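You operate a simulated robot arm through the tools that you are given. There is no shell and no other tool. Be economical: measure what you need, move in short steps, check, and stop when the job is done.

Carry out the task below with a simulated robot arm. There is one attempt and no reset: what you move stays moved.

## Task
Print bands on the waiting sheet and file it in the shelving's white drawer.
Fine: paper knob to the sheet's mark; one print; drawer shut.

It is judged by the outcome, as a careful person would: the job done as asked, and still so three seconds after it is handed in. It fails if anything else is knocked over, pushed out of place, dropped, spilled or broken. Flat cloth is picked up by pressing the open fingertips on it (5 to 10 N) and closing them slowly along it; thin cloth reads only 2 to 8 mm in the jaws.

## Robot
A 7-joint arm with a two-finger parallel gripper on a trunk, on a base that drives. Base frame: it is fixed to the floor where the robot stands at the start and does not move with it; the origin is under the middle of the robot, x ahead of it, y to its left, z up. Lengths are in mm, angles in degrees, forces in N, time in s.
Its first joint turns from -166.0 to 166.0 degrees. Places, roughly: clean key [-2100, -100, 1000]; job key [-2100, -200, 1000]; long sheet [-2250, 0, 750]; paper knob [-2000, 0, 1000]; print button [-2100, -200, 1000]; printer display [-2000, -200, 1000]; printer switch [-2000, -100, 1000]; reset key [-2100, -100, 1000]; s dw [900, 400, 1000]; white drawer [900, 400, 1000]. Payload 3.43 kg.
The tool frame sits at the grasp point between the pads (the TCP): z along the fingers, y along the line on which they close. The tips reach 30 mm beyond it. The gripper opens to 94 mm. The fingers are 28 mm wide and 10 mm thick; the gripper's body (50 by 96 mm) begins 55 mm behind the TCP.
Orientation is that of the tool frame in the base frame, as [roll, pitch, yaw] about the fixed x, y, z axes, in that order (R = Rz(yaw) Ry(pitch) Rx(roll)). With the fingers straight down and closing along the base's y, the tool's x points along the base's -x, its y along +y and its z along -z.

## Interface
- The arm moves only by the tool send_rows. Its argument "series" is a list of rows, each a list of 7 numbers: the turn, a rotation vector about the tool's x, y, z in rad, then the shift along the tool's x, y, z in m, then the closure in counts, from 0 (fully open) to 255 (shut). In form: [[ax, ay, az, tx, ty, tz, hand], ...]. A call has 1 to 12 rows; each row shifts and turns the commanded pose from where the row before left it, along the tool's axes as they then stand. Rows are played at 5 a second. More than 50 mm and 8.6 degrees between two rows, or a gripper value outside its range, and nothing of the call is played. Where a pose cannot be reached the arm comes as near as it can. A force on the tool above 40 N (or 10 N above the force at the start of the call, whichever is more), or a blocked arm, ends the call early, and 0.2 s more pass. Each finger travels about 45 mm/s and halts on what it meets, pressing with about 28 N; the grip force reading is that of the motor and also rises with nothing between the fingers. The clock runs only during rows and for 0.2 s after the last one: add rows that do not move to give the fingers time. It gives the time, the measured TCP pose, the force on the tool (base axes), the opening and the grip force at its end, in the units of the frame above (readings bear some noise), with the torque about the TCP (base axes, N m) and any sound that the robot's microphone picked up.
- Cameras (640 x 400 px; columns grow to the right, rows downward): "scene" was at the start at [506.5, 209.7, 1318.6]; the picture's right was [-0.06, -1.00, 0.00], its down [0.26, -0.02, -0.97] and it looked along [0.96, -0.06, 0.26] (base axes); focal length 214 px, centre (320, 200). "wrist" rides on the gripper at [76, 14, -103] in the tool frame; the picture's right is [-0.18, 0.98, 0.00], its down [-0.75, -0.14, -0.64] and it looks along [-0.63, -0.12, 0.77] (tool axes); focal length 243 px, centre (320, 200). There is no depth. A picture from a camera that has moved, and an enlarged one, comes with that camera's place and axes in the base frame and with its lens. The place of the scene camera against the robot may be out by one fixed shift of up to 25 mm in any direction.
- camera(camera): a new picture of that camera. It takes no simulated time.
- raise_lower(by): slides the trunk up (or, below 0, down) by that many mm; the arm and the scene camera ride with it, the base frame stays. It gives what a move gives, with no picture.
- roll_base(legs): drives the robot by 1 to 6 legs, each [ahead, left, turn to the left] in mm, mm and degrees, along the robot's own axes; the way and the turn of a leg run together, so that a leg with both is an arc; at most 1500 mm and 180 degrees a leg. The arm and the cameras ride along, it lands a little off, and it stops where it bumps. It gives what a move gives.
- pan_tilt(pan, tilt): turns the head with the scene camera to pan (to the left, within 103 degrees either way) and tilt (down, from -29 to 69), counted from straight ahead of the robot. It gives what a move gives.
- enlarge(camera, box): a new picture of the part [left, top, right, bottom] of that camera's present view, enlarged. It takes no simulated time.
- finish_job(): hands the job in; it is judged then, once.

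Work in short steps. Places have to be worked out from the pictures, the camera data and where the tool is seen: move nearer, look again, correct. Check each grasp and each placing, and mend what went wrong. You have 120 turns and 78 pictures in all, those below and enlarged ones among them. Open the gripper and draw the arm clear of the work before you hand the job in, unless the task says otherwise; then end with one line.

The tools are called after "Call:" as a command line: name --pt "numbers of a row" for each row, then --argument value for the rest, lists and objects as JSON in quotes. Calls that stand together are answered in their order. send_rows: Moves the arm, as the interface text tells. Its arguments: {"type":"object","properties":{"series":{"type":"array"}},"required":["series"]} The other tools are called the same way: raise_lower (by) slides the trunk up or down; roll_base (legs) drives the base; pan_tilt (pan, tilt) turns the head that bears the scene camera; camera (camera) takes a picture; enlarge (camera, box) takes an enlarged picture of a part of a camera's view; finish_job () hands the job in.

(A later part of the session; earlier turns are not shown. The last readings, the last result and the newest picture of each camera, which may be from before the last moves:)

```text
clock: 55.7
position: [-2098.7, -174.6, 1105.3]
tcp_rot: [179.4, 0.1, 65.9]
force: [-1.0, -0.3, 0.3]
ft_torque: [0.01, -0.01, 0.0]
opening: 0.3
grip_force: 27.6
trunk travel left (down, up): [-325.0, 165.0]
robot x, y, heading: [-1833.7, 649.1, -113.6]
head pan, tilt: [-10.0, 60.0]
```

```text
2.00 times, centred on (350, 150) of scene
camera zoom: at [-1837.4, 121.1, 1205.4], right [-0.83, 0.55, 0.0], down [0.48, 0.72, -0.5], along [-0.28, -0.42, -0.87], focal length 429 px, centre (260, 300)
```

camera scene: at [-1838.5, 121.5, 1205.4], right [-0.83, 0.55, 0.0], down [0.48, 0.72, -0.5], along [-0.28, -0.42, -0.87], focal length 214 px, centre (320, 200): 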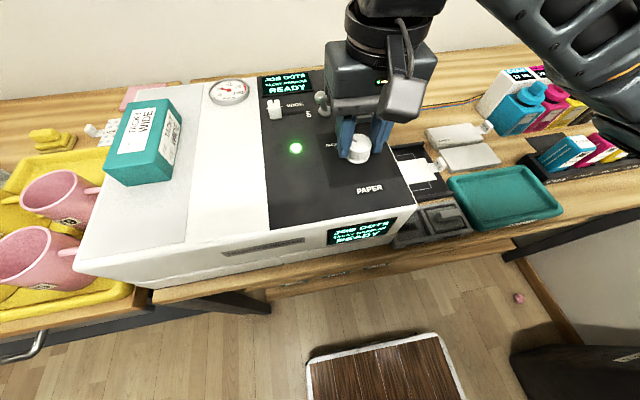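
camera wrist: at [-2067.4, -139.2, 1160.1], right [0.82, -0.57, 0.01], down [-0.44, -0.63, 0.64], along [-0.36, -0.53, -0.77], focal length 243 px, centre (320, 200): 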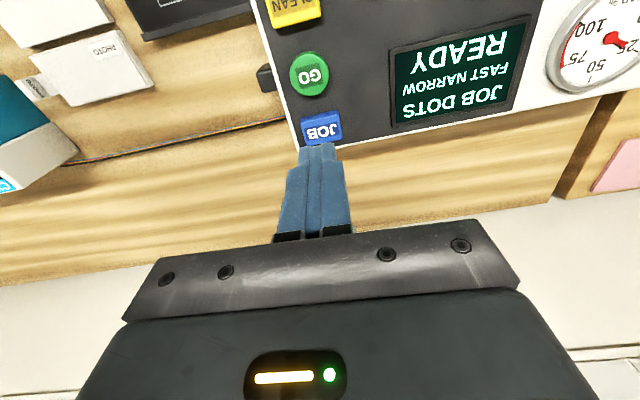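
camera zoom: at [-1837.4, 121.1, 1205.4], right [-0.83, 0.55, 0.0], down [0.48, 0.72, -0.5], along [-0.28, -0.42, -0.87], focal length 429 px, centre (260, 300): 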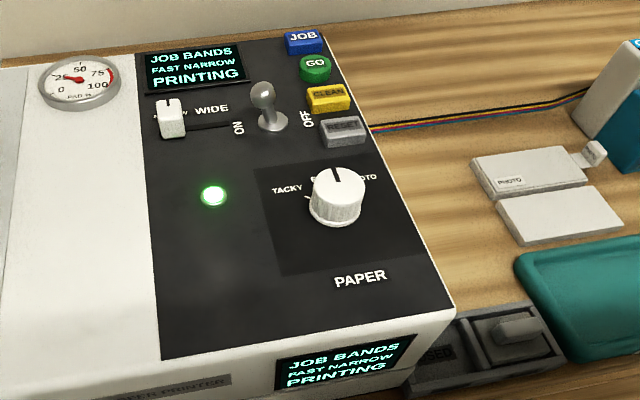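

It's PRINTING and the feed bed went inside. While waiting, I move the tool above the feed area and open.

Call:
send_rows --pt "0 0 0 0.02 -0.032 0 200" --pt "0 0 0 0.02 -0.032 0 150" --pt "0 0 0 0.02 -0.032 0 100" --pt "0 0 0 0.02 -0.032 0 50" --pt "0 0 0 0.02 -0.032 0 0" --pt "0 0 0 0.02 -0.031 0 0" --pt "0 0 0 0 0 0 0" --pt "0 0 0 0 0 0 0" --pt "0 0 0 0 0 0 0" --pt "0 0 0 0 0 0 0" --pt "0 0 0 0 0 0 0" --pt "0 0 0 0 0 0 0"

Call:
camera --camera "wrist"

Call:
camera --camera "scene"

```text
clock: 58.3
position: [-2225.4, 17.3, 1100.8]
tcp_rot: [179.5, 0.2, 65.9]
force: [1.0, 0.9, 0.8]
ft_torque: [-0.05, -0.02, 0.0]
opening: 93.9
grip_force: 0.0
trunk travel left (down, up): [-325.0, 165.0]
robot x, y, heading: [-1839.0, 651.5, -113.6]
head pan, tilt: [-10.0, 60.0]
```

```text
39 pictures are left
camera wrist: at [-2182.7, 81.0, 1202.7], right [0.82, -0.57, 0.01], down [-0.44, -0.63, 0.64], along [-0.36, -0.53, -0.77], focal length 243 px, centre (320, 200)
```

wrist: 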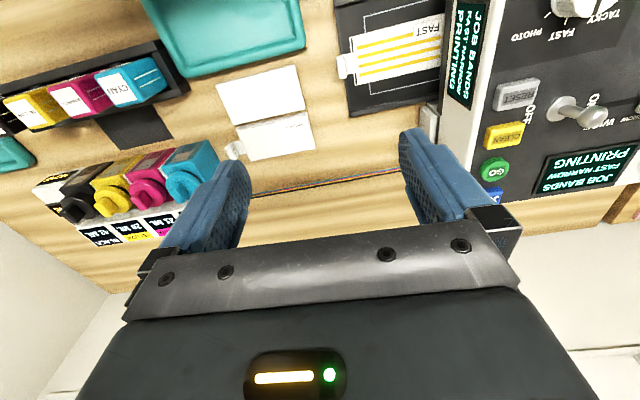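

```text
38 pictures are left
camera scene: at [-1837.5, 121.1, 1205.4], right [-0.83, 0.55, 0.0], down [0.48, 0.72, -0.5], along [-0.28, -0.42, -0.87], focal length 214 px, centre (320, 200)
```

scene: 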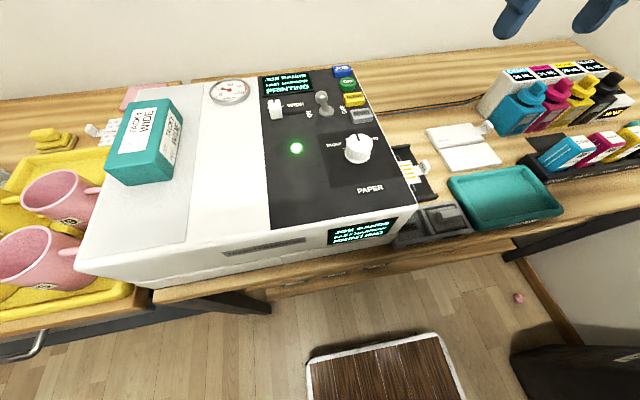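

The bands are printed and the bed is coming out. I wait for it to finish and enlarge.

Call:
send_rows --pt "0 0 0 0 0 0 0" --pt "0 0 0 0 0 0 0" --pt "0 0 0 0 0 0 0" --pt "0 0 0 0 0 0 0" --pt "0 0 0 0 0 0 0" --pt "0 0 0 0 0 0 0" --pt "0 0 0 0 0 0 0" --pt "0 0 0 0 0 0 0" --pt "0 0 0 0 0 0 0" --pt "0 0 0 0 0 0 0"

Call:
enlarge --camera "wrist" --box '[300, 0, 500, 130]'

Call:
enlarge --camera "scene" --box '[320, 110, 480, 250]'

```text
clock: 60.5
position: [-2224.9, 16.4, 1101.8]
tcp_rot: [179.4, 0.2, 65.9]
force: [0.1, 0.2, 0.0]
ft_torque: [0.01, -0.02, -0.01]
opening: 93.7
grip_force: 0.1
trunk travel left (down, up): [-325.0, 165.0]
robot x, y, heading: [-1836.5, 652.5, -113.4]
head pan, tilt: [-10.0, 60.0]
```

```text
3.08 times, centred on (400, 65) of wrist
camera zoom: at [-2182.7, 81.0, 1202.7], right [0.82, -0.57, 0.01], down [-0.44, -0.63, 0.64], along [-0.36, -0.53, -0.77], focal length 746 px, centre (74, 615)
```

zoom: 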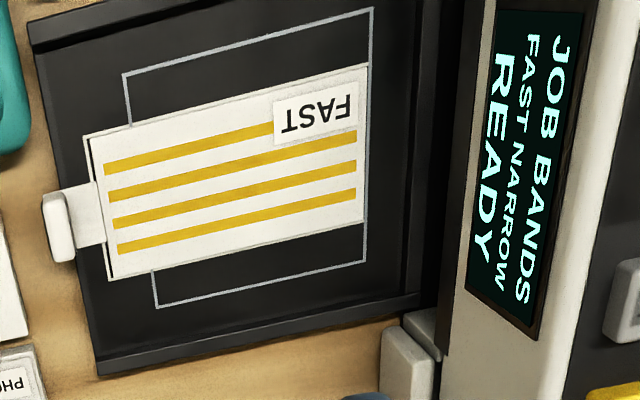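

```text
2.86 times, centred on (400, 180) of scene
camera zoom: at [-1837.5, 121.1, 1205.4], right [-0.83, 0.55, 0.0], down [0.48, 0.72, -0.5], along [-0.28, -0.42, -0.87], focal length 613 px, centre (91, 257)
```

zoom: 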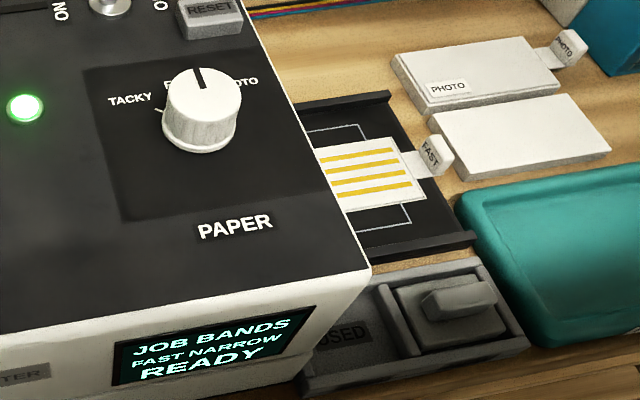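

The print is perfect: BANDS on the FAST sheet, READY. I descend over the sheet's tab tag (≈(-2230,18), top z≈844).

Call:
send_rows --pt "0 0 0 0 -0.005 0.04 60" --pt "0 0 0 0 0 0.04 90" --pt "0 0 0 0 0 0.04 110" --pt "0 0 0 0 0 0.04 110" --pt "0 0 0 0 0 0.04 110" --pt "0 0 0 0 0 0.01 110" --pt "0 0 0 0 0 0 110"

Call:
camera --camera "wrist"

Call:
enlarge --camera "scene" --box '[380, 100, 500, 220]'

```text
clock: 62.1
position: [-2226.9, 18.0, 889.7]
tcp_rot: [179.4, 0.1, 65.9]
force: [0.1, -0.7, 0.5]
ft_torque: [0.01, -0.01, -0.02]
opening: 53.3
grip_force: 0.1
trunk travel left (down, up): [-325.0, 165.0]
robot x, y, heading: [-1833.6, 645.9, -113.4]
head pan, tilt: [-10.0, 60.0]
```

```text
35 pictures are left
camera wrist: at [-2184.6, 81.1, 992.1], right [0.82, -0.57, 0.01], down [-0.44, -0.63, 0.64], along [-0.36, -0.53, -0.77], focal length 243 px, centre (320, 200)
```

wrist: 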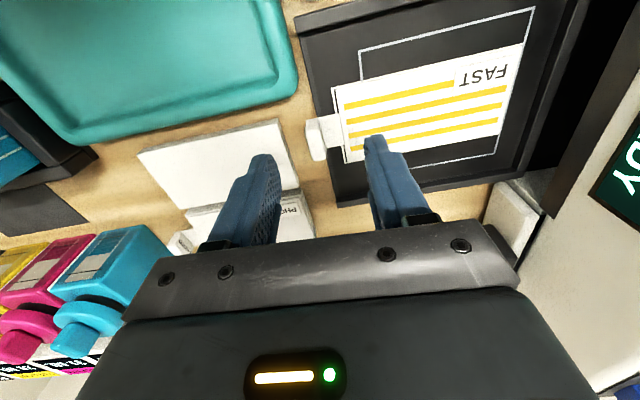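

```text
3.33 times, centred on (440, 160) of scene
camera zoom: at [-1837.4, 121.1, 1205.4], right [-0.83, 0.55, 0.0], down [0.48, 0.72, -0.5], along [-0.28, -0.42, -0.87], focal length 715 px, centre (-80, 333)
```

zoom: 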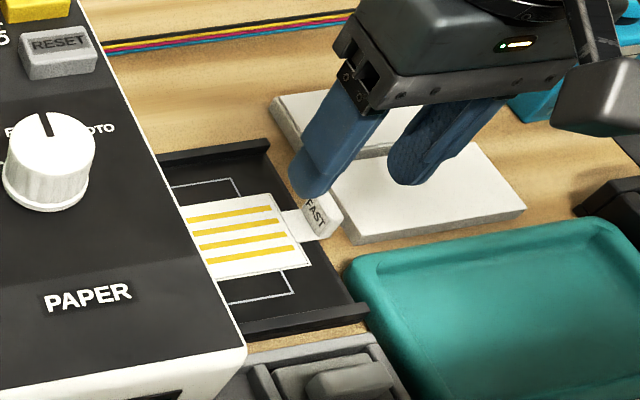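

The tag sits between the jaws. I narrow the jaws and descend further in small steps.

Call:
send_rows --pt "0 0 0 0.003 -0.001 0.01 150" --pt "0 0 0 0 0 0.01 165" --pt "0 0 0 0 0 0.005 165" --pt "0 0 0 0 0 0 165"

Call:
enlarge --camera "wrist" --box '[220, 60, 420, 200]'

Call:
enlarge --camera "scene" --box '[390, 110, 490, 210]'

```text
clock: 63.1
position: [-2225.9, 19.6, 866.5]
tcp_rot: [179.4, 0.0, 65.9]
force: [0.2, 0.4, -0.8]
ft_torque: [-0.01, 0.02, -0.01]
opening: 33.3
grip_force: 0.1
trunk travel left (down, up): [-325.0, 165.0]
robot x, y, heading: [-1833.4, 651.2, -113.4]
head pan, tilt: [-10.0, 60.0]
```

```text
2.86 times, centred on (320, 130) of wrist
camera zoom: at [-2183.5, 83.0, 967.7], right [0.82, -0.57, 0.01], down [-0.44, -0.63, 0.64], along [-0.36, -0.53, -0.77], focal length 693 px, centre (320, 400)
```

zoom: 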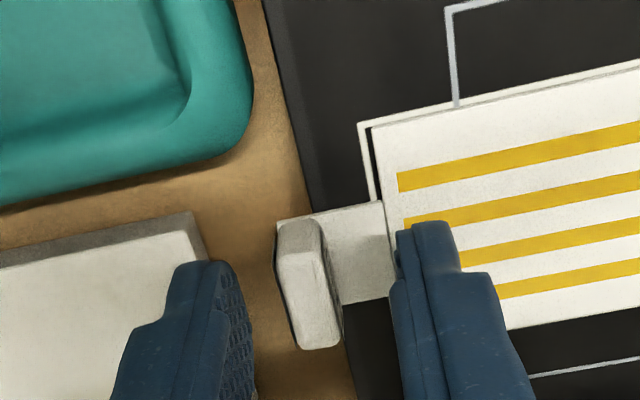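

```text
4.00 times, centred on (440, 160) of scene
camera zoom: at [-1837.5, 121.1, 1205.4], right [-0.83, 0.55, 0.0], down [0.48, 0.72, -0.5], along [-0.28, -0.42, -0.87], focal length 858 px, centre (-160, 360)
```

zoom: 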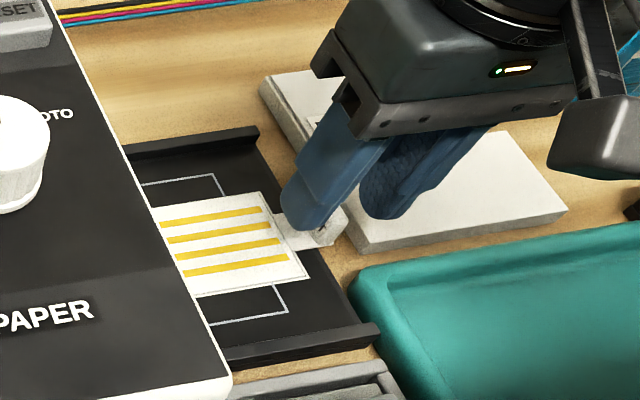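

Tag is centred between the pads. I go down 6 mm more and close.

Call:
send_rows --pt "0 0 0 0 0 0.003 165" --pt "0 0 0 0 0 0.003 165" --pt "0 0 0 0 0 0 190" --pt "0 0 0 0 0 0 215" --pt "0 0 0 0 0 0 235" --pt "0 0 0 0 0 0 250" --pt "0 0 0 0 0 0 250"

Call:
enlarge --camera "wrist" --box '[220, 60, 420, 200]'

```text
clock: 64.7
position: [-2225.3, 19.0, 859.9]
tcp_rot: [179.4, 0.1, 65.9]
force: [-0.7, 0.1, -0.2]
ft_torque: [-0.01, 0.0, 0.01]
opening: 9.2
grip_force: 27.7
trunk travel left (down, up): [-325.0, 165.0]
robot x, y, heading: [-1835.8, 649.9, -113.5]
head pan, tilt: [-10.0, 60.0]
```

```text
2.86 times, centred on (320, 130) of wrist
camera zoom: at [-2183.2, 83.2, 962.1], right [0.82, -0.57, 0.01], down [-0.44, -0.63, 0.64], along [-0.36, -0.53, -0.77], focal length 693 px, centre (320, 400)
```

zoom: 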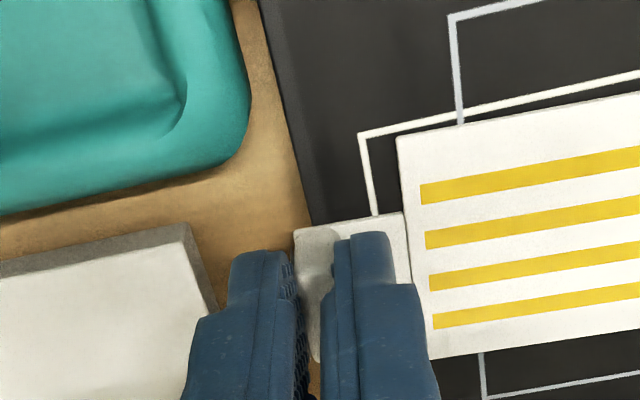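

The tag is gripped (9 mm). I lift gently and look.

Call:
send_rows --pt "0 0 0 0 0 -0.005 250" --pt "0 0 0 0 0 -0.01 250" --pt "0 0 0 0 0 -0.015 250" --pt "0 0 0 0 -0.01 -0.03 250" --pt "0 0 0 0 -0.01 -0.04 250" --pt "0 0 0 0 -0.01 -0.04 250" --pt "0 0 0 0 0 -0.04 250" --pt "0 0 0 0 0 -0.04 250" --pt "0 0 0 0 0 0 250"

Call:
camera --camera "wrist"

Call:
camera --camera "scene"

```text
clock: 66.7
position: [-2256.6, 34.3, 1078.8]
tcp_rot: [179.4, 0.1, 65.9]
force: [0.0, -0.1, 0.1]
ft_torque: [0.0, 0.0, -0.02]
opening: 8.7
grip_force: 27.6
trunk travel left (down, up): [-325.0, 165.0]
robot x, y, heading: [-1836.9, 651.8, -113.7]
head pan, tilt: [-10.0, 60.0]
```

```text
30 pictures are left
camera wrist: at [-2214.0, 98.0, 1181.4], right [0.82, -0.57, 0.01], down [-0.44, -0.63, 0.64], along [-0.36, -0.53, -0.77], focal length 243 px, centre (320, 200)
```

wrist: 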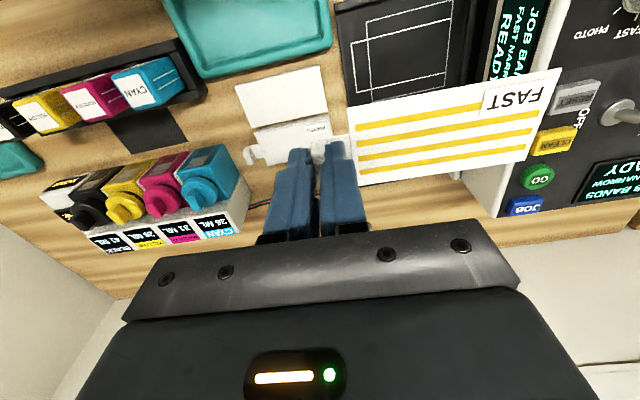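

```text
29 pictures are left
camera scene: at [-1837.5, 121.1, 1205.4], right [-0.83, 0.55, 0.0], down [0.48, 0.72, -0.5], along [-0.28, -0.42, -0.87], focal length 214 px, centre (320, 200)
```

scene: 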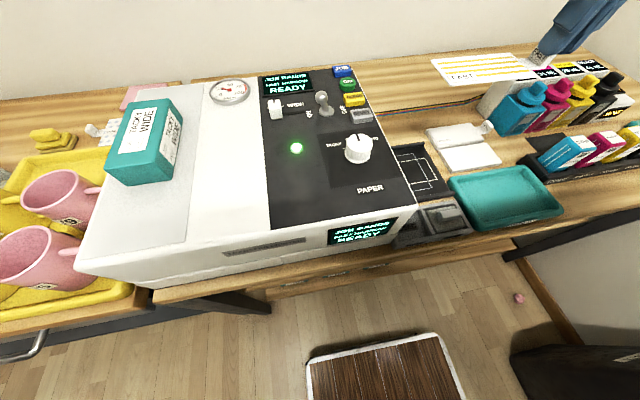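

The sheet is held well, but one hand can't open the drawer and hold it. I lay it back exactly on the bed and go open the drawer first.

Call:
send_rows --pt "0 0 0 0 0 0.04 250" --pt "0 0 0 0 0 0.04 250" --pt "0 0 0 0 0.01 0.04 250" --pt "0 0 0 0 0.01 0.04 250" --pt "0 0 0 0 0.01 0.03 250" --pt "0 0 0 0 0 0.015 250" --pt "0 0 0 0 0 0.01 250" --pt "0 0 0 0 0 0.003 250" --pt "0 0 0 0 0 0 250"

Call:
send_rows --pt "0 0 0 0 0 0 220" --pt "0 0 0 0 0 0 190" --pt "0 0 0 0 0 0 165" --pt "0 0 0 0 0 0 165" --pt "0 0 0 0 0 -0.01 165" --pt "0 0 0 0 0 -0.03 165" --pt "0 0 0 0 0 -0.05 165" --pt "0 0 0 0 0 -0.05 165" --pt "0 0 0 0 0 -0.05 165" --pt "0 0 0 0 0 -0.05 165"

Call:
camera --camera "wrist"

```text
clock: 68.7
position: [-2227.1, 21.1, 863.6]
tcp_rot: [179.4, 0.1, 65.9]
force: [0.4, 0.7, -0.9]
ft_torque: [-0.02, -0.02, 0.02]
opening: 8.9
grip_force: 28.7
trunk travel left (down, up): [-325.0, 165.0]
robot x, y, heading: [-1833.5, 651.5, -113.5]
head pan, tilt: [-10.0, 60.0]
```

```text
clock: 70.9
position: [-2227.7, 23.5, 1106.2]
tcp_rot: [179.4, 0.2, 65.9]
force: [-0.2, 0.6, -1.1]
ft_torque: [0.02, -0.01, 0.01]
opening: 33.2
grip_force: 0.1
trunk travel left (down, up): [-325.0, 165.0]
robot x, y, heading: [-1831.9, 647.6, -113.5]
head pan, tilt: [-10.0, 60.0]
```

```text
28 pictures are left
camera wrist: at [-2183.7, 86.3, 1208.7], right [0.82, -0.57, 0.01], down [-0.44, -0.63, 0.64], along [-0.36, -0.53, -0.77], focal length 243 px, centre (320, 200)
```

wrist: 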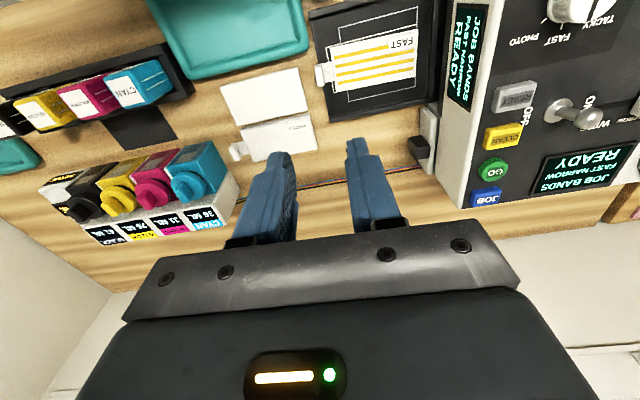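

The sheet is back on the bed. I raise and draw in the arm for the drive back to the shelving.

Call:
send_rows --pt "0 0 0 0 0 -0.045 100" --pt "0 0 0 0 0 -0.045 0" --pt "0 0 0 0.02 0 -0.045 0" --pt "0 0 0 0.03 0 -0.035 0" --pt "0 0 0 0.03 0 -0.03 0" --pt "0 0 0 0.03 0 0 0" --pt "0 0 0 0.03 0 0 0"

Call:
roll_base --legs '[[0, 0, 90], [1400, 0, 0], [600, 0, 0]]'

Call:
pan_tilt --pan 30 --tilt 35

Call:
camera --camera "scene"

```text
clock: 72.5
position: [-2171.2, 149.8, 1302.5]
tcp_rot: [179.4, 0.1, 65.9]
force: [-1.2, 0.5, -1.2]
ft_torque: [0.04, 0.02, 0.02]
opening: 94.1
grip_force: 0.0
trunk travel left (down, up): [-325.0, 165.0]
robot x, y, heading: [-1835.3, 649.1, -113.5]
head pan, tilt: [-10.0, 60.0]
```

```text
clock: 74.8
position: [-1830.5, 16.5, 1304.2]
tcp_rot: [179.6, 0.5, 99.6]
force: [0.3, 0.8, 0.1]
ft_torque: [0.01, 0.01, 0.04]
opening: 94.0
grip_force: 0.0
trunk travel left (down, up): [-325.0, 165.0]
robot x, y, heading: [-1827.0, 613.8, -80.0]
head pan, tilt: [-10.0, 60.0]
stopped in leg 1: the robot was blocked; the commanded pose is now the measured one
```

```text
clock: 75.9
position: [-1830.0, 17.6, 1304.8]
tcp_rot: [179.5, 0.4, 99.6]
force: [-0.7, 0.7, 0.2]
ft_torque: [-0.01, -0.02, -0.01]
opening: 93.8
grip_force: 0.0
trunk travel left (down, up): [-325.0, 165.0]
robot x, y, heading: [-1828.3, 619.7, -79.7]
head pan, tilt: [30.0, 35.0]
```

```text
27 pictures are left
camera scene: at [-1479.7, 174.0, 1239.7], right [-0.76, -0.64, 0.0], down [-0.37, 0.44, -0.82], along [0.53, -0.63, -0.57], focal length 214 px, centre (320, 200)
```

scene: 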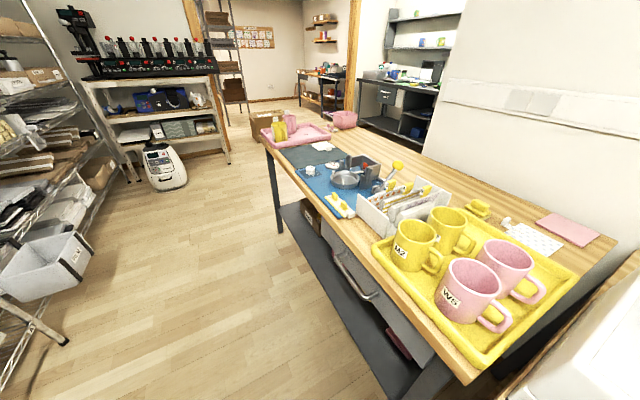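

Turning left was blocked (base against the bench/table). I'll turn back right the way I came and reverse down the aisle instead.

Call:
roll_base --legs '[[0, 0, -33], [-30, 0, 0], [0, 0, -90]]'

```text
clock: 80.0
position: [-2389.4, 330.3, 1303.4]
tcp_rot: [179.7, 0.4, 42.1]
force: [-0.7, -0.4, -0.7]
ft_torque: [0.04, 0.02, 0.06]
opening: 94.1
grip_force: 0.1
trunk travel left (down, up): [-325.0, 165.0]
robot x, y, heading: [-1879.1, 650.1, -137.2]
head pan, tilt: [30.0, 35.0]
stopped in leg 3: the robot was blocked; the commanded pose is now the measured one
```

Blocked again at -137°. I look around toward the table side.

Call:
pan_tilt --pan -100 --tilt 50

Call:
camera --camera "scene"

```text
clock: 82.1
position: [-2388.6, 329.6, 1303.3]
tcp_rot: [179.6, 0.4, 42.2]
force: [-0.4, 0.3, 0.1]
ft_torque: [0.02, 0.01, -0.03]
opening: 94.1
grip_force: 0.0
trunk travel left (down, up): [-325.0, 165.0]
robot x, y, heading: [-1880.6, 652.0, -137.7]
head pan, tilt: [-100.0, 50.0]
```

```text
26 pictures are left
camera scene: at [-2081.5, 271.5, 1218.0], right [0.84, 0.54, 0.0], down [0.41, -0.64, -0.64], along [-0.35, 0.54, -0.77], focal length 214 px, centre (320, 200)
```

scene: 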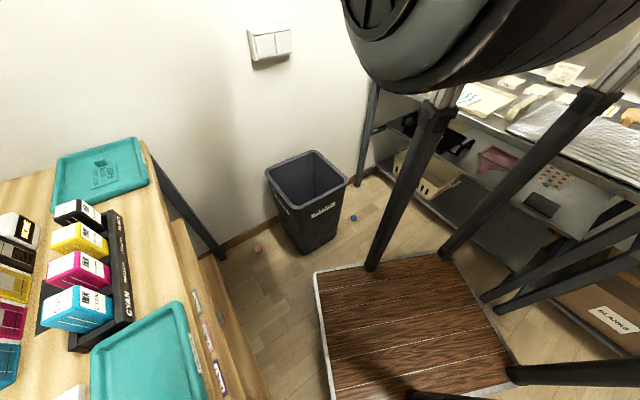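

The robot's base is a ~780 mm square platform, so it fits diagonally only mid-aisle; its rear corner met the table. I shift toward the bench and back along the aisle, then turn.

Call:
roll_base --legs '[[0, 0, 8], [21, 53, 0], [0, 0, -73]]'

```text
clock: 86.9
position: [-2351.8, 938.2, 1304.0]
tcp_rot: [179.7, 0.4, -24.0]
force: [0.4, 0.7, -0.4]
ft_torque: [0.01, 0.01, 0.0]
opening: 93.9
grip_force: 0.1
trunk travel left (down, up): [-325.0, 165.0]
robot x, y, heading: [-1853.1, 602.4, 156.6]
head pan, tilt: [-100.0, 50.0]
```

Turned. Now I reverse along the aisle, turn to face the shelving where turning worked before, and slide right part of the way.

Call:
roll_base --legs '[[-1000, 0, 0], [-656, 0, 0], [0, 0, -90], [0, -500, 0]]'

Call:
pan_tilt --pan -25 --tilt 35

Call:
camera --camera "scene"

```text
clock: 101.7
position: [478.7, 276.7, 1304.7]
tcp_rot: [179.7, 0.5, -111.9]
force: [-0.2, 0.2, -0.5]
ft_torque: [0.0, -0.02, -0.01]
opening: 93.7
grip_force: 0.0
trunk travel left (down, up): [-325.0, 165.0]
robot x, y, heading: [164.9, -235.1, 68.6]
head pan, tilt: [-100.0, 50.0]
```

```text
clock: 103.2
position: [479.6, 276.8, 1304.1]
tcp_rot: [179.5, 0.4, -111.9]
force: [0.3, -0.4, 0.1]
ft_torque: [-0.01, 0.0, 0.01]
opening: 94.2
grip_force: 0.1
trunk travel left (down, up): [-325.0, 165.0]
robot x, y, heading: [163.0, -233.6, 68.5]
head pan, tilt: [-25.0, 35.0]
```

```text
25 pictures are left
camera scene: at [182.6, 296.7, 1239.7], right [0.69, -0.72, 0.0], down [-0.41, -0.4, -0.82], along [0.59, 0.57, -0.57], focal length 214 px, centre (320, 200)
```

scene: 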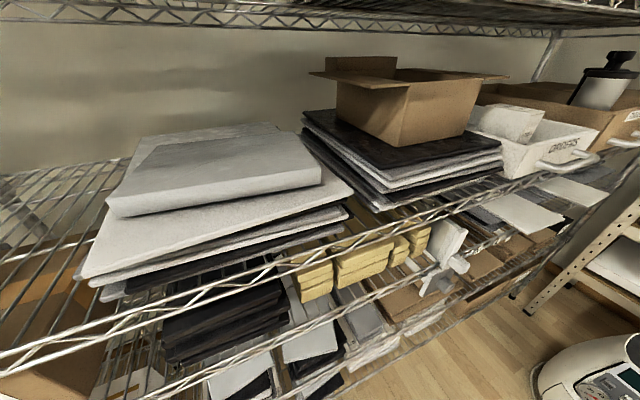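

I'm facing the shelving; the drawer lies further right (handle ≈ (790,195,1080)). I correct heading and slide right 300 mm, then look.

Call:
roll_base --legs '[[0, 0, -2], [0, -300, 0]]'

Call:
pan_tilt --pan -20 --tilt 35

Call:
camera --camera "scene"

Call:
camera --camera "wrist"

```text
clock: 105.6
position: [775.2, 146.0, 1304.7]
tcp_rot: [179.6, 0.4, -114.0]
force: [0.4, -0.1, -0.6]
ft_torque: [0.0, 0.05, -0.01]
opening: 94.2
grip_force: 0.1
trunk travel left (down, up): [-325.0, 165.0]
robot x, y, heading: [435.2, -351.7, 66.5]
head pan, tilt: [-25.0, 35.0]
```

```text
clock: 106.3
position: [774.4, 145.1, 1303.9]
tcp_rot: [179.6, 0.5, -114.1]
force: [-0.6, -0.1, -0.3]
ft_torque: [-0.01, -0.03, -0.02]
opening: 94.1
grip_force: 0.1
trunk travel left (down, up): [-325.0, 165.0]
robot x, y, heading: [437.3, -355.2, 66.6]
head pan, tilt: [-20.0, 35.0]
```

```text
24 pictures are left
camera scene: at [474.4, 182.0, 1239.7], right [0.72, -0.69, 0.0], down [-0.4, -0.42, -0.82], along [0.56, 0.59, -0.57], focal length 214 px, centre (320, 200)
```

scene: 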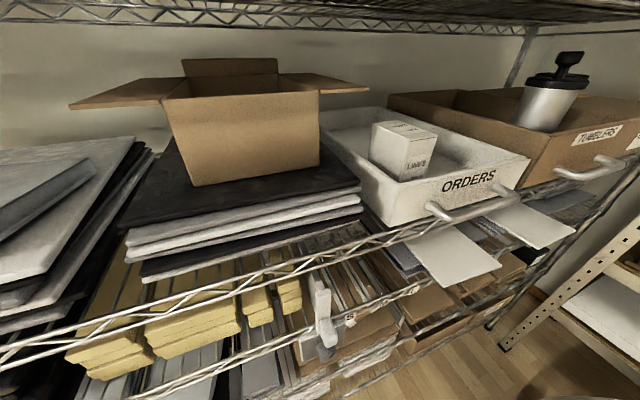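

```text
23 pictures are left
camera wrist: at [730.2, 79.2, 1405.1], right [-0.82, 0.57, 0.01], down [0.44, 0.62, 0.65], along [0.36, 0.53, -0.76], focal length 243 px, centre (320, 200)
```

wrist: 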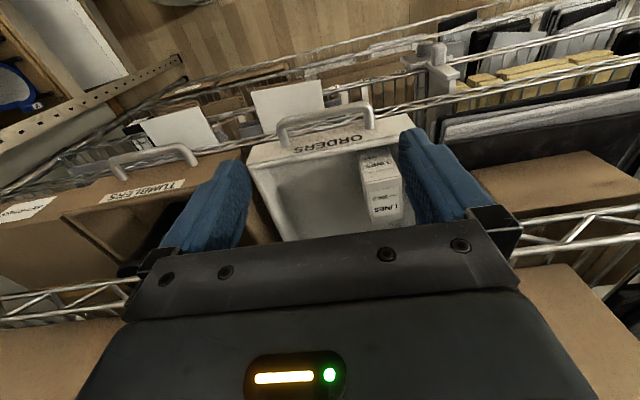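

Handle bar is at ≈(794,190,1063), the upper shelf rail close above (n-plane ~60 mm behind it). I turn the hand 90° so the jaws close across the bar, and lean it back 30° to clear the rail.

Call:
send_rows --pt "0 0 0.131 0 0 0 100" --pt "0 0 0.131 0 0 0 150" --pt "0 0 0.131 0 0 0 150" --pt "0 0 0.131 0 0 0 150" --pt "0 0 0.131 0 0 0 150" --pt "0 0 0.131 0 0 0 150" --pt "0 0 0.131 0 0 0 150" --pt "0 0 0.131 0 0 0 150" --pt "0 0 0.131 0 0 0 150" --pt "0 0 0.131 0 0 0 150" --pt "0 0 0.131 0 0 0 150" --pt "0 0 0.131 0 0 0 150"

Call:
send_rows --pt "-0.105 0 0 0 0 0 150" --pt "-0.105 0 0 0 0 0 150" --pt "-0.105 0 0 0 0 0 150" --pt "-0.105 0 0 0 0 0 150" --pt "-0.105 0 0 0 0 0 150" --pt "0 0 0 0 0 0 150"

```text
clock: 108.8
position: [782.7, 143.9, 1283.9]
tcp_rot: [179.5, -8.6, 161.3]
force: [0.3, -0.2, 0.2]
ft_torque: [-0.03, -0.01, 0.04]
opening: 38.5
grip_force: 0.1
trunk travel left (down, up): [-325.0, 165.0]
robot x, y, heading: [440.7, -355.6, 66.5]
head pan, tilt: [-20.0, 35.0]
stopped in row 12: the arm was blocked; the commanded pose is now the measured one
```

```text
clock: 110.2
position: [781.0, 152.7, 1282.5]
tcp_rot: [150.5, -9.7, 162.3]
force: [0.5, 0.3, 0.1]
ft_torque: [-0.02, 0.01, 0.02]
opening: 38.9
grip_force: 0.0
trunk travel left (down, up): [-325.0, 165.0]
robot x, y, heading: [438.4, -355.8, 66.3]
head pan, tilt: [-20.0, 35.0]
```

The wrist rolled up 9.7° when blocked; I correct that tilt and check.

Call:
send_rows --pt "0 -0.08 0 0 0 0 150" --pt "0 -0.085 0 0 0 0 150" --pt "0 0 0 0 0 0 150"

Call:
camera --camera "wrist"

```text
clock: 111.0
position: [789.6, 148.4, 1273.2]
tcp_rot: [151.2, -5.1, 156.5]
force: [0.0, 0.0, -0.6]
ft_torque: [0.01, -0.01, 0.01]
opening: 38.9
grip_force: 0.2
trunk travel left (down, up): [-325.0, 165.0]
robot x, y, heading: [441.2, -356.7, 66.3]
head pan, tilt: [-20.0, 35.0]
```

```text
22 pictures are left
camera wrist: at [712.8, 142.1, 1375.9], right [0.55, 0.7, 0.45], down [0.56, -0.71, 0.43], along [0.62, 0.02, -0.78], focal length 243 px, centre (320, 200)
```

wrist: 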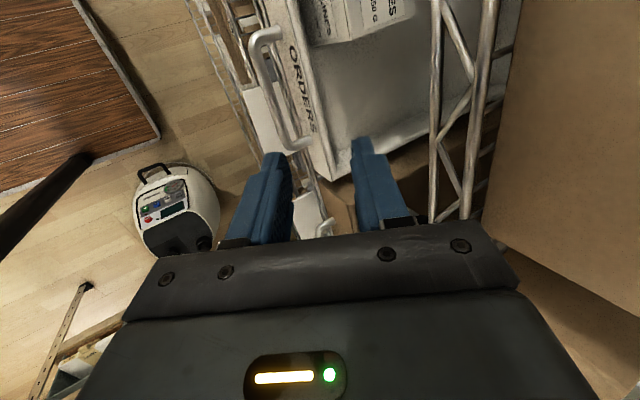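

The bar is seen left of the jaws; best estimate B≈(796,200,1063). I go to 70 mm short of it along the tool axis.

Call:
send_rows --pt "0 0 0 0 -0.02 0.02 140" --pt "0 0 0 0 -0.02 0.03 140" --pt "0 0 0 0 -0.018 0.03 140" --pt "0 0 0 0 0 0.03 140" --pt "0 0 0 0 0 0.026 140" --pt "0 0 0 0 0 0 140"

Call:
camera --camera "wrist"

Call:
enlarge --camera "scene" --box '[380, 120, 580, 260]'

```text
clock: 112.4
position: [816.2, 177.2, 1158.5]
tcp_rot: [149.9, -0.4, 156.6]
force: [0.4, 0.0, 0.5]
ft_torque: [-0.02, 0.02, 0.02]
opening: 42.5
grip_force: 0.0
out of reach, approached as far as the arm can: row 2, 3, 5
trunk travel left (down, up): [-325.0, 165.0]
robot x, y, heading: [437.7, -356.1, 66.7]
head pan, tilt: [-20.0, 35.0]
```

```text
21 pictures are left
camera wrist: at [730.5, 171.0, 1254.4], right [0.51, 0.71, 0.49], down [0.52, -0.71, 0.48], along [0.69, 0.01, -0.73], focal length 243 px, centre (320, 200)
```

wrist: 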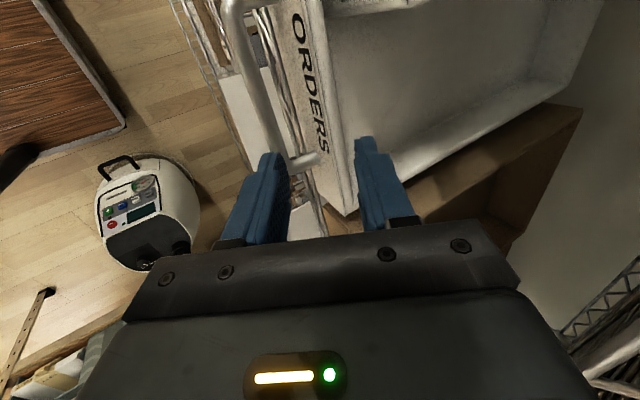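

```text
2.86 times, centred on (480, 190) of scene
camera zoom: at [474.4, 182.0, 1239.7], right [0.73, -0.69, 0.0], down [-0.4, -0.42, -0.82], along [0.56, 0.59, -0.57], focal length 613 px, centre (-137, 229)
```

zoom: 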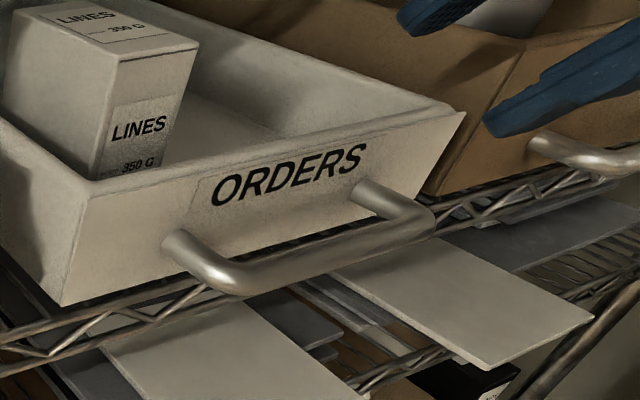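

The pose is at the near limit of the reach. I raise slightly and back the base 150 mm to give room.

Call:
roll_base --legs '[[-160, 0, 0]]'

```text
clock: 113.8
position: [749.5, 27.1, 1159.0]
tcp_rot: [149.9, -0.4, 156.7]
force: [0.3, 0.6, -0.9]
ft_torque: [-0.03, 0.01, -0.02]
opening: 42.0
grip_force: 0.2
trunk travel left (down, up): [-325.0, 165.0]
robot x, y, heading: [369.9, -506.2, 66.3]
head pan, tilt: [-20.0, 35.0]
```

Now I move to the pre-approach point (≈(782,165,1125)).

Call:
send_rows --pt "0 0 0 0.006 0.026 0.025 150" --pt "0 0 0 0.006 0.026 0.025 150" --pt "0 0 0 0.006 0.026 0.025 150" --pt "0 0 0 0.006 0.026 0.024 150" --pt "0 0 0 0 0 0 150"

Call:
camera --camera "wrist"

Call:
camera --camera "scene"

```text
clock: 115.0
position: [783.7, 164.5, 1126.7]
tcp_rot: [149.9, -0.4, 156.7]
force: [-0.3, 0.5, -0.3]
ft_torque: [0.0, -0.01, 0.0]
opening: 38.7
grip_force: 0.0
trunk travel left (down, up): [-325.0, 165.0]
robot x, y, heading: [372.3, -503.2, 66.6]
head pan, tilt: [-20.0, 35.0]
```

```text
19 pictures are left
camera wrist: at [696.8, 158.0, 1222.3], right [0.51, 0.71, 0.49], down [0.52, -0.71, 0.48], along [0.69, 0.01, -0.73], focal length 243 px, centre (320, 200)
```

wrist: 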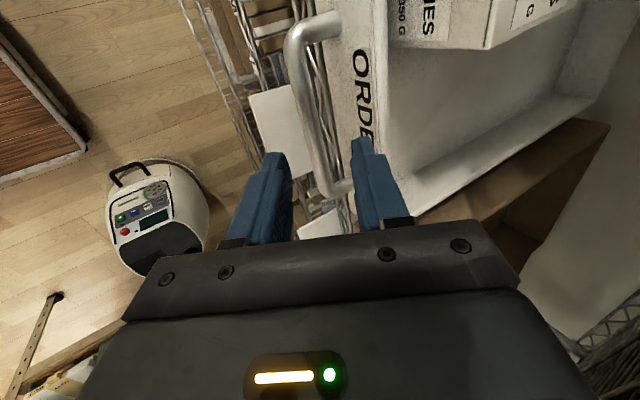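

```text
18 pictures are left
camera scene: at [407.8, 30.7, 1239.7], right [0.73, -0.69, 0.0], down [-0.39, -0.42, -0.82], along [0.56, 0.59, -0.57], focal length 214 px, centre (320, 200)
```

scene: 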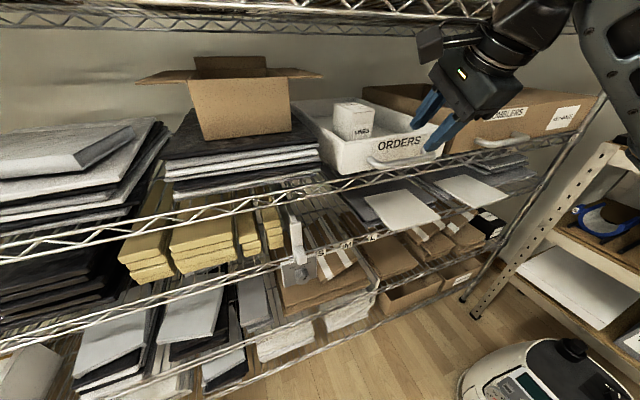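

The bar lines up with the jaw axis; I move 20 mm toward its middle, narrow the jaws to ~30 mm and advance in steps.

Call:
send_rows --pt "0 0 0 0.01 0 0 170" --pt "0 0 0 0.01 0 0.01 173" --pt "0 0 0 0 0 0.015 173" --pt "0 0 0 0 0 0.01 173" --pt "0 0 0 0 0 0 173"

Call:
camera --camera "wrist"

```text
clock: 116.2
position: [770.7, 188.6, 1095.3]
tcp_rot: [149.8, -0.4, 156.7]
force: [0.6, 0.2, 0.0]
ft_torque: [0.01, 0.0, 0.0]
opening: 30.6
grip_force: 0.1
trunk travel left (down, up): [-325.0, 165.0]
robot x, y, heading: [375.6, -506.0, 66.7]
head pan, tilt: [-20.0, 35.0]
```

```text
17 pictures are left
camera wrist: at [684.7, 181.6, 1190.9], right [0.51, 0.71, 0.49], down [0.52, -0.71, 0.48], along [0.69, 0.01, -0.73], focal length 243 px, centre (320, 200)
```

wrist: 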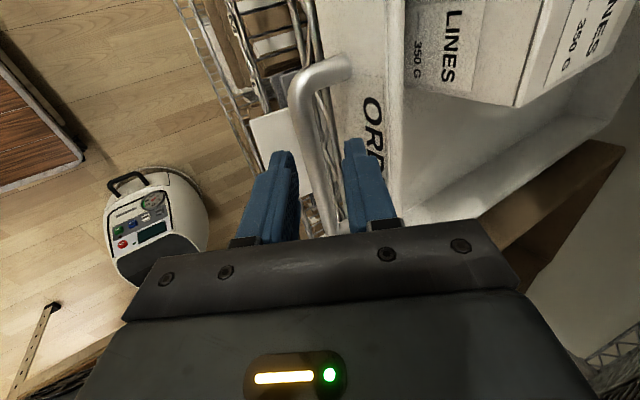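

The bar sits between the tips, slightly toward the outer finger; I correct 3 mm, advance 27 mm and close.

Call:
send_rows --pt "0 0 0 0 -0.003 0.005 173" --pt "0 0 0 0 0 0.01 173" --pt "0 0 0 0 0 0.01 173" --pt "0 0 0 0 0 0 200" --pt "0 0 0 0 0 0 230" --pt "0 0 0 0 0 0 230" --pt "0 0 0 0 0 0 230"

Call:
camera --camera "wrist"

```text
clock: 117.8
position: [773.7, 196.5, 1071.5]
tcp_rot: [150.0, -0.5, 156.8]
force: [-8.3, -16.2, -13.5]
ft_torque: [-0.61, 0.06, 0.21]
opening: 21.6
grip_force: 11.3
trunk travel left (down, up): [-325.0, 165.0]
robot x, y, heading: [369.6, -505.2, 66.7]
head pan, tilt: [-20.0, 35.0]
```

```text
16 pictures are left
camera wrist: at [688.6, 190.7, 1167.5], right [0.51, 0.71, 0.49], down [0.52, -0.71, 0.48], along [0.69, 0.01, -0.73], focal length 243 px, centre (320, 200)
```

wrist: 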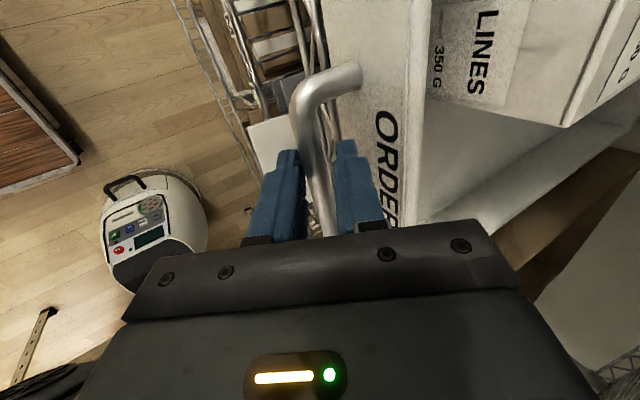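

The bar is gripped. I pull the drawer open by backing the base slowly.

Call:
roll_base --legs '[[-60, 0, 0], [-60, 0, 0]]'

Call:
camera --camera "scene"

```text
clock: 119.4
position: [728.4, 85.4, 1074.9]
tcp_rot: [149.7, -0.4, 156.5]
force: [24.3, -8.8, 23.1]
ft_torque: [-0.25, -1.62, 0.55]
opening: 14.6
grip_force: 44.9
trunk travel left (down, up): [-325.0, 165.0]
robot x, y, heading: [325.8, -618.4, 66.5]
head pan, tilt: [-20.0, 35.0]
```

```text
15 pictures are left
camera scene: at [360.2, -80.9, 1240.3], right [0.73, -0.69, 0.0], down [-0.39, -0.42, -0.82], along [0.56, 0.6, -0.57], focal length 214 px, centre (320, 200)
```

scene: 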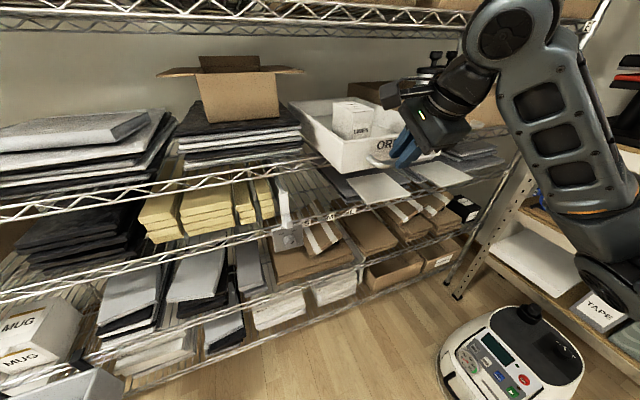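

It's ~120 mm open and smooth. I pull 80 mm more.

Call:
roll_base --legs '[[-80, 0, 0]]'

Call:
send_rows --pt "0 0 0 0 0 0 200" --pt "0 0 0 0 0 0 173" --pt "0 0 0 0 0 0 165" --pt "0 0 0 0 0 -0.01 165" --pt "0 0 0 0 0 -0.03 165" --pt "0 0 0 0 0 -0.04 165" --pt "0 0 0 0 0 -0.04 165" --pt "0 0 0 0 0 0 165"

Call:
camera --camera "wrist"

```text
clock: 120.4
position: [698.1, 12.7, 1073.8]
tcp_rot: [149.8, -0.3, 156.2]
force: [9.4, -3.2, 13.3]
ft_torque: [-0.21, -1.11, 0.87]
opening: 14.6
grip_force: 45.0
trunk travel left (down, up): [-325.0, 165.0]
robot x, y, heading: [291.8, -687.9, 66.3]
head pan, tilt: [-20.0, 35.0]
```

```text
clock: 122.2
position: [674.8, -41.4, 1179.3]
tcp_rot: [149.7, -0.3, 156.3]
force: [-0.6, 0.0, -0.3]
ft_torque: [-0.02, 0.01, 0.01]
opening: 33.1
grip_force: 0.1
trunk travel left (down, up): [-325.0, 165.0]
robot x, y, heading: [296.6, -687.0, 66.5]
head pan, tilt: [-20.0, 35.0]
```

```text
14 pictures are left
camera wrist: at [588.3, -48.2, 1274.6], right [0.51, 0.7, 0.49], down [0.51, -0.71, 0.48], along [0.69, 0.01, -0.72], focal length 243 px, centre (320, 200)
```

wrist: 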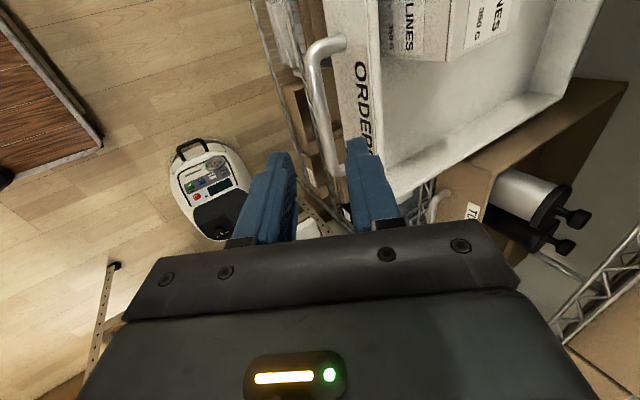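

The drawer is ~195 mm open with free room on the right of the LINES box. I straighten the hand, raise and retract it for the trip back to the printer.

Call:
send_rows --pt "0.105 0 0 0 0 -0.02 100" --pt "0.105 0 0 0 0 -0.02 0" --pt "0.105 0 0 0 0 -0.02 0" --pt "0.105 0 0 0 0 -0.02 0" --pt "0.105 0 0 0 0 -0.02 0" --pt "0 0 -0.131 0 0 -0.02 0" --pt "0 0 -0.131 0 0 0 0" --pt "0 0 -0.131 0 0 0 0" --pt "0 0 -0.131 0 0 0 0" --pt "0 0 -0.131 0 0 0 0" --pt "0 0 -0.131 0 0 0 0" --pt "0 0 -0.131 0 0 0 0"

Call:
send_rows --pt "0 0 -0.131 0 0 0 0" --pt "0 0 -0.131 0 0 0 0" --pt "0 0 -0.131 0 0 0 0" --pt "0 0 -0.131 0 0 0 0" --pt "0 0 -0.131 0 0 0 0" --pt "0 0 0 0.03 0 0 0" --pt "0 0 0 0.03 0 0 0" --pt "0 0 0 0.03 0 0 0" --pt "0 0 0 0.03 0 0 0" --pt "0 0 0 0.02 0 0 0"

Call:
roll_base --legs '[[0, 350, 0], [347, 0, 0], [0, 475, 0], [0, 0, 90]]'

```text
clock: 124.8
position: [662.4, -69.9, 1291.8]
tcp_rot: [179.7, -0.1, -150.9]
force: [0.7, -0.4, -0.5]
ft_torque: [-0.02, 0.04, 0.0]
opening: 93.8
grip_force: 0.2
trunk travel left (down, up): [-325.0, 165.0]
robot x, y, heading: [289.6, -689.6, 66.5]
head pan, tilt: [-20.0, 35.0]
```

```text
clock: 127.0
position: [606.4, -197.7, 1290.0]
tcp_rot: [179.7, 0.2, -113.6]
force: [0.8, 0.5, -0.7]
ft_torque: [-0.01, -0.01, 0.01]
opening: 93.9
grip_force: 0.0
trunk travel left (down, up): [-325.0, 165.0]
robot x, y, heading: [294.1, -688.7, 66.4]
head pan, tilt: [-20.0, 35.0]
```

```text
clock: 129.4
position: [286.0, -58.9, 1291.9]
tcp_rot: [179.7, 0.2, -113.2]
force: [0.0, 0.1, 0.3]
ft_torque: [-0.02, -0.01, 0.01]
opening: 94.1
grip_force: 0.1
trunk travel left (down, up): [-325.0, 165.0]
robot x, y, heading: [-30.7, -550.1, 66.7]
head pan, tilt: [-20.0, 35.0]
stopped in leg 1: the robot was blocked; the commanded pose is now the measured one
```

Just touched at the end of leg 1 (bench end, presumably). I go forward off it, then left and turn.

Call:
roll_base --legs '[[0, -20, 0], [352, 0, 0], [0, 480, 0], [0, 0, 90]]'

```text
clock: 138.4
position: [-789.0, 282.7, 1291.9]
tcp_rot: [179.7, 0.2, -24.0]
force: [0.0, -0.4, 0.2]
ft_torque: [0.02, 0.0, 0.01]
opening: 93.8
grip_force: 0.1
trunk travel left (down, up): [-325.0, 165.0]
robot x, y, heading: [-303.9, -34.5, 156.0]
head pan, tilt: [-20.0, 35.0]
```

Facing down the aisle; I drive back to the printer spot (with a small shift to mid-aisle) and turn to the bench.

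Call:
roll_base --legs '[[1000, 18, 0], [674, 0, 0], [0, 0, 90.5]]'

Call:
camera --camera "wrist"

```text
clock: 149.2
position: [-2369.7, 464.7, 1291.1]
tcp_rot: [179.7, 0.3, 22.1]
force: [0.2, 0.6, -0.8]
ft_torque: [0.0, 0.02, -0.02]
opening: 94.0
grip_force: 0.1
trunk travel left (down, up): [-325.0, 165.0]
robot x, y, heading: [-1804.5, 596.4, -157.8]
head pan, tilt: [-20.0, 35.0]
stopped in leg 3: the robot was blocked; the commanded pose is now the measured one
```

```text
13 pictures are left
camera wrist: at [-2294.6, 481.0, 1393.1], right [0.2, -0.98, 0.01], down [-0.75, -0.15, 0.64], along [-0.63, -0.13, -0.76], focal length 243 px, centre (320, 200)
```

wrist: 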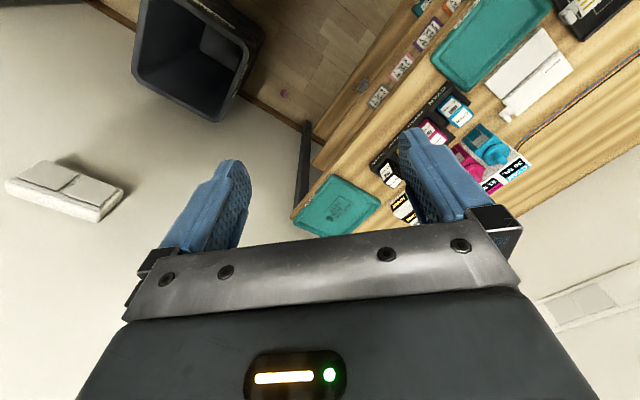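

Blocked again by the table side at mid-turn; I turn back a little, shift toward the bench and along, and resume.

Call:
roll_base --legs '[[0, 0, -10], [53, -12, 0], [0, 0, 54]]'

```text
clock: 153.2
position: [-2177.6, 111.9, 1290.6]
tcp_rot: [179.6, 0.3, 65.6]
force: [0.1, -0.2, 0.4]
ft_torque: [-0.04, -0.04, -0.01]
opening: 94.0
grip_force: 0.1
trunk travel left (down, up): [-325.0, 165.0]
robot x, y, heading: [-1858.7, 599.0, -114.0]
head pan, tilt: [-20.0, 35.0]
```

Facing the bench again. I move over the tag (≈(-2227,21)) and descend to z≈900 to check.

Call:
send_rows --pt "0 0 0 -0.035 -0.003 0 110" --pt "0 0 0 -0.035 -0.003 0 165" --pt "0 0 0 -0.033 -0.002 0.03 165" --pt "0 0 0 0 0 0.045 165" --pt "0 0 0 0 0 0.045 165" --pt "0 0 0 0 0 0.045 165" --pt "0 0 0 0 0 0.045 165" --pt "0 0 0 0 0 0.045 165" --pt "0 0 0 0 0 0.045 165" --pt "0 0 0 0 0 0.045 165" --pt "0 0 0 0 0 0.045 165" --pt "0 0 0 0 0 0 165"

Call:
camera --camera "wrist"

```text
clock: 155.8
position: [-2222.9, 20.2, 901.1]
tcp_rot: [179.7, 0.3, 65.6]
force: [-0.2, 0.0, 0.9]
ft_torque: [-0.02, -0.01, 0.0]
opening: 33.3
grip_force: 0.0
trunk travel left (down, up): [-325.0, 165.0]
robot x, y, heading: [-1859.0, 599.8, -114.1]
head pan, tilt: [-20.0, 35.0]
```

```text
12 pictures are left
camera wrist: at [-2181.0, 83.6, 1002.2], right [0.82, -0.57, 0.01], down [-0.44, -0.62, 0.64], along [-0.37, -0.53, -0.76], focal length 243 px, centre (320, 200)
```

wrist: 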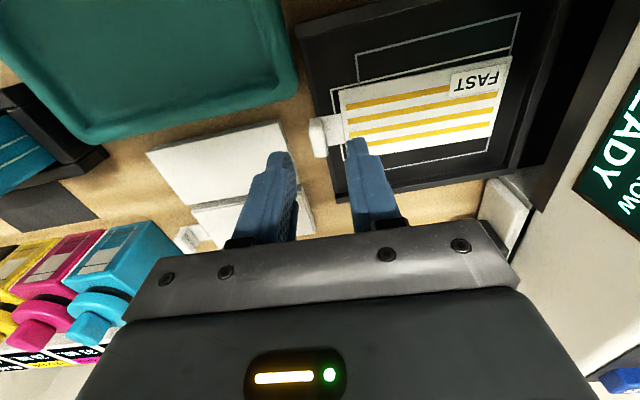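

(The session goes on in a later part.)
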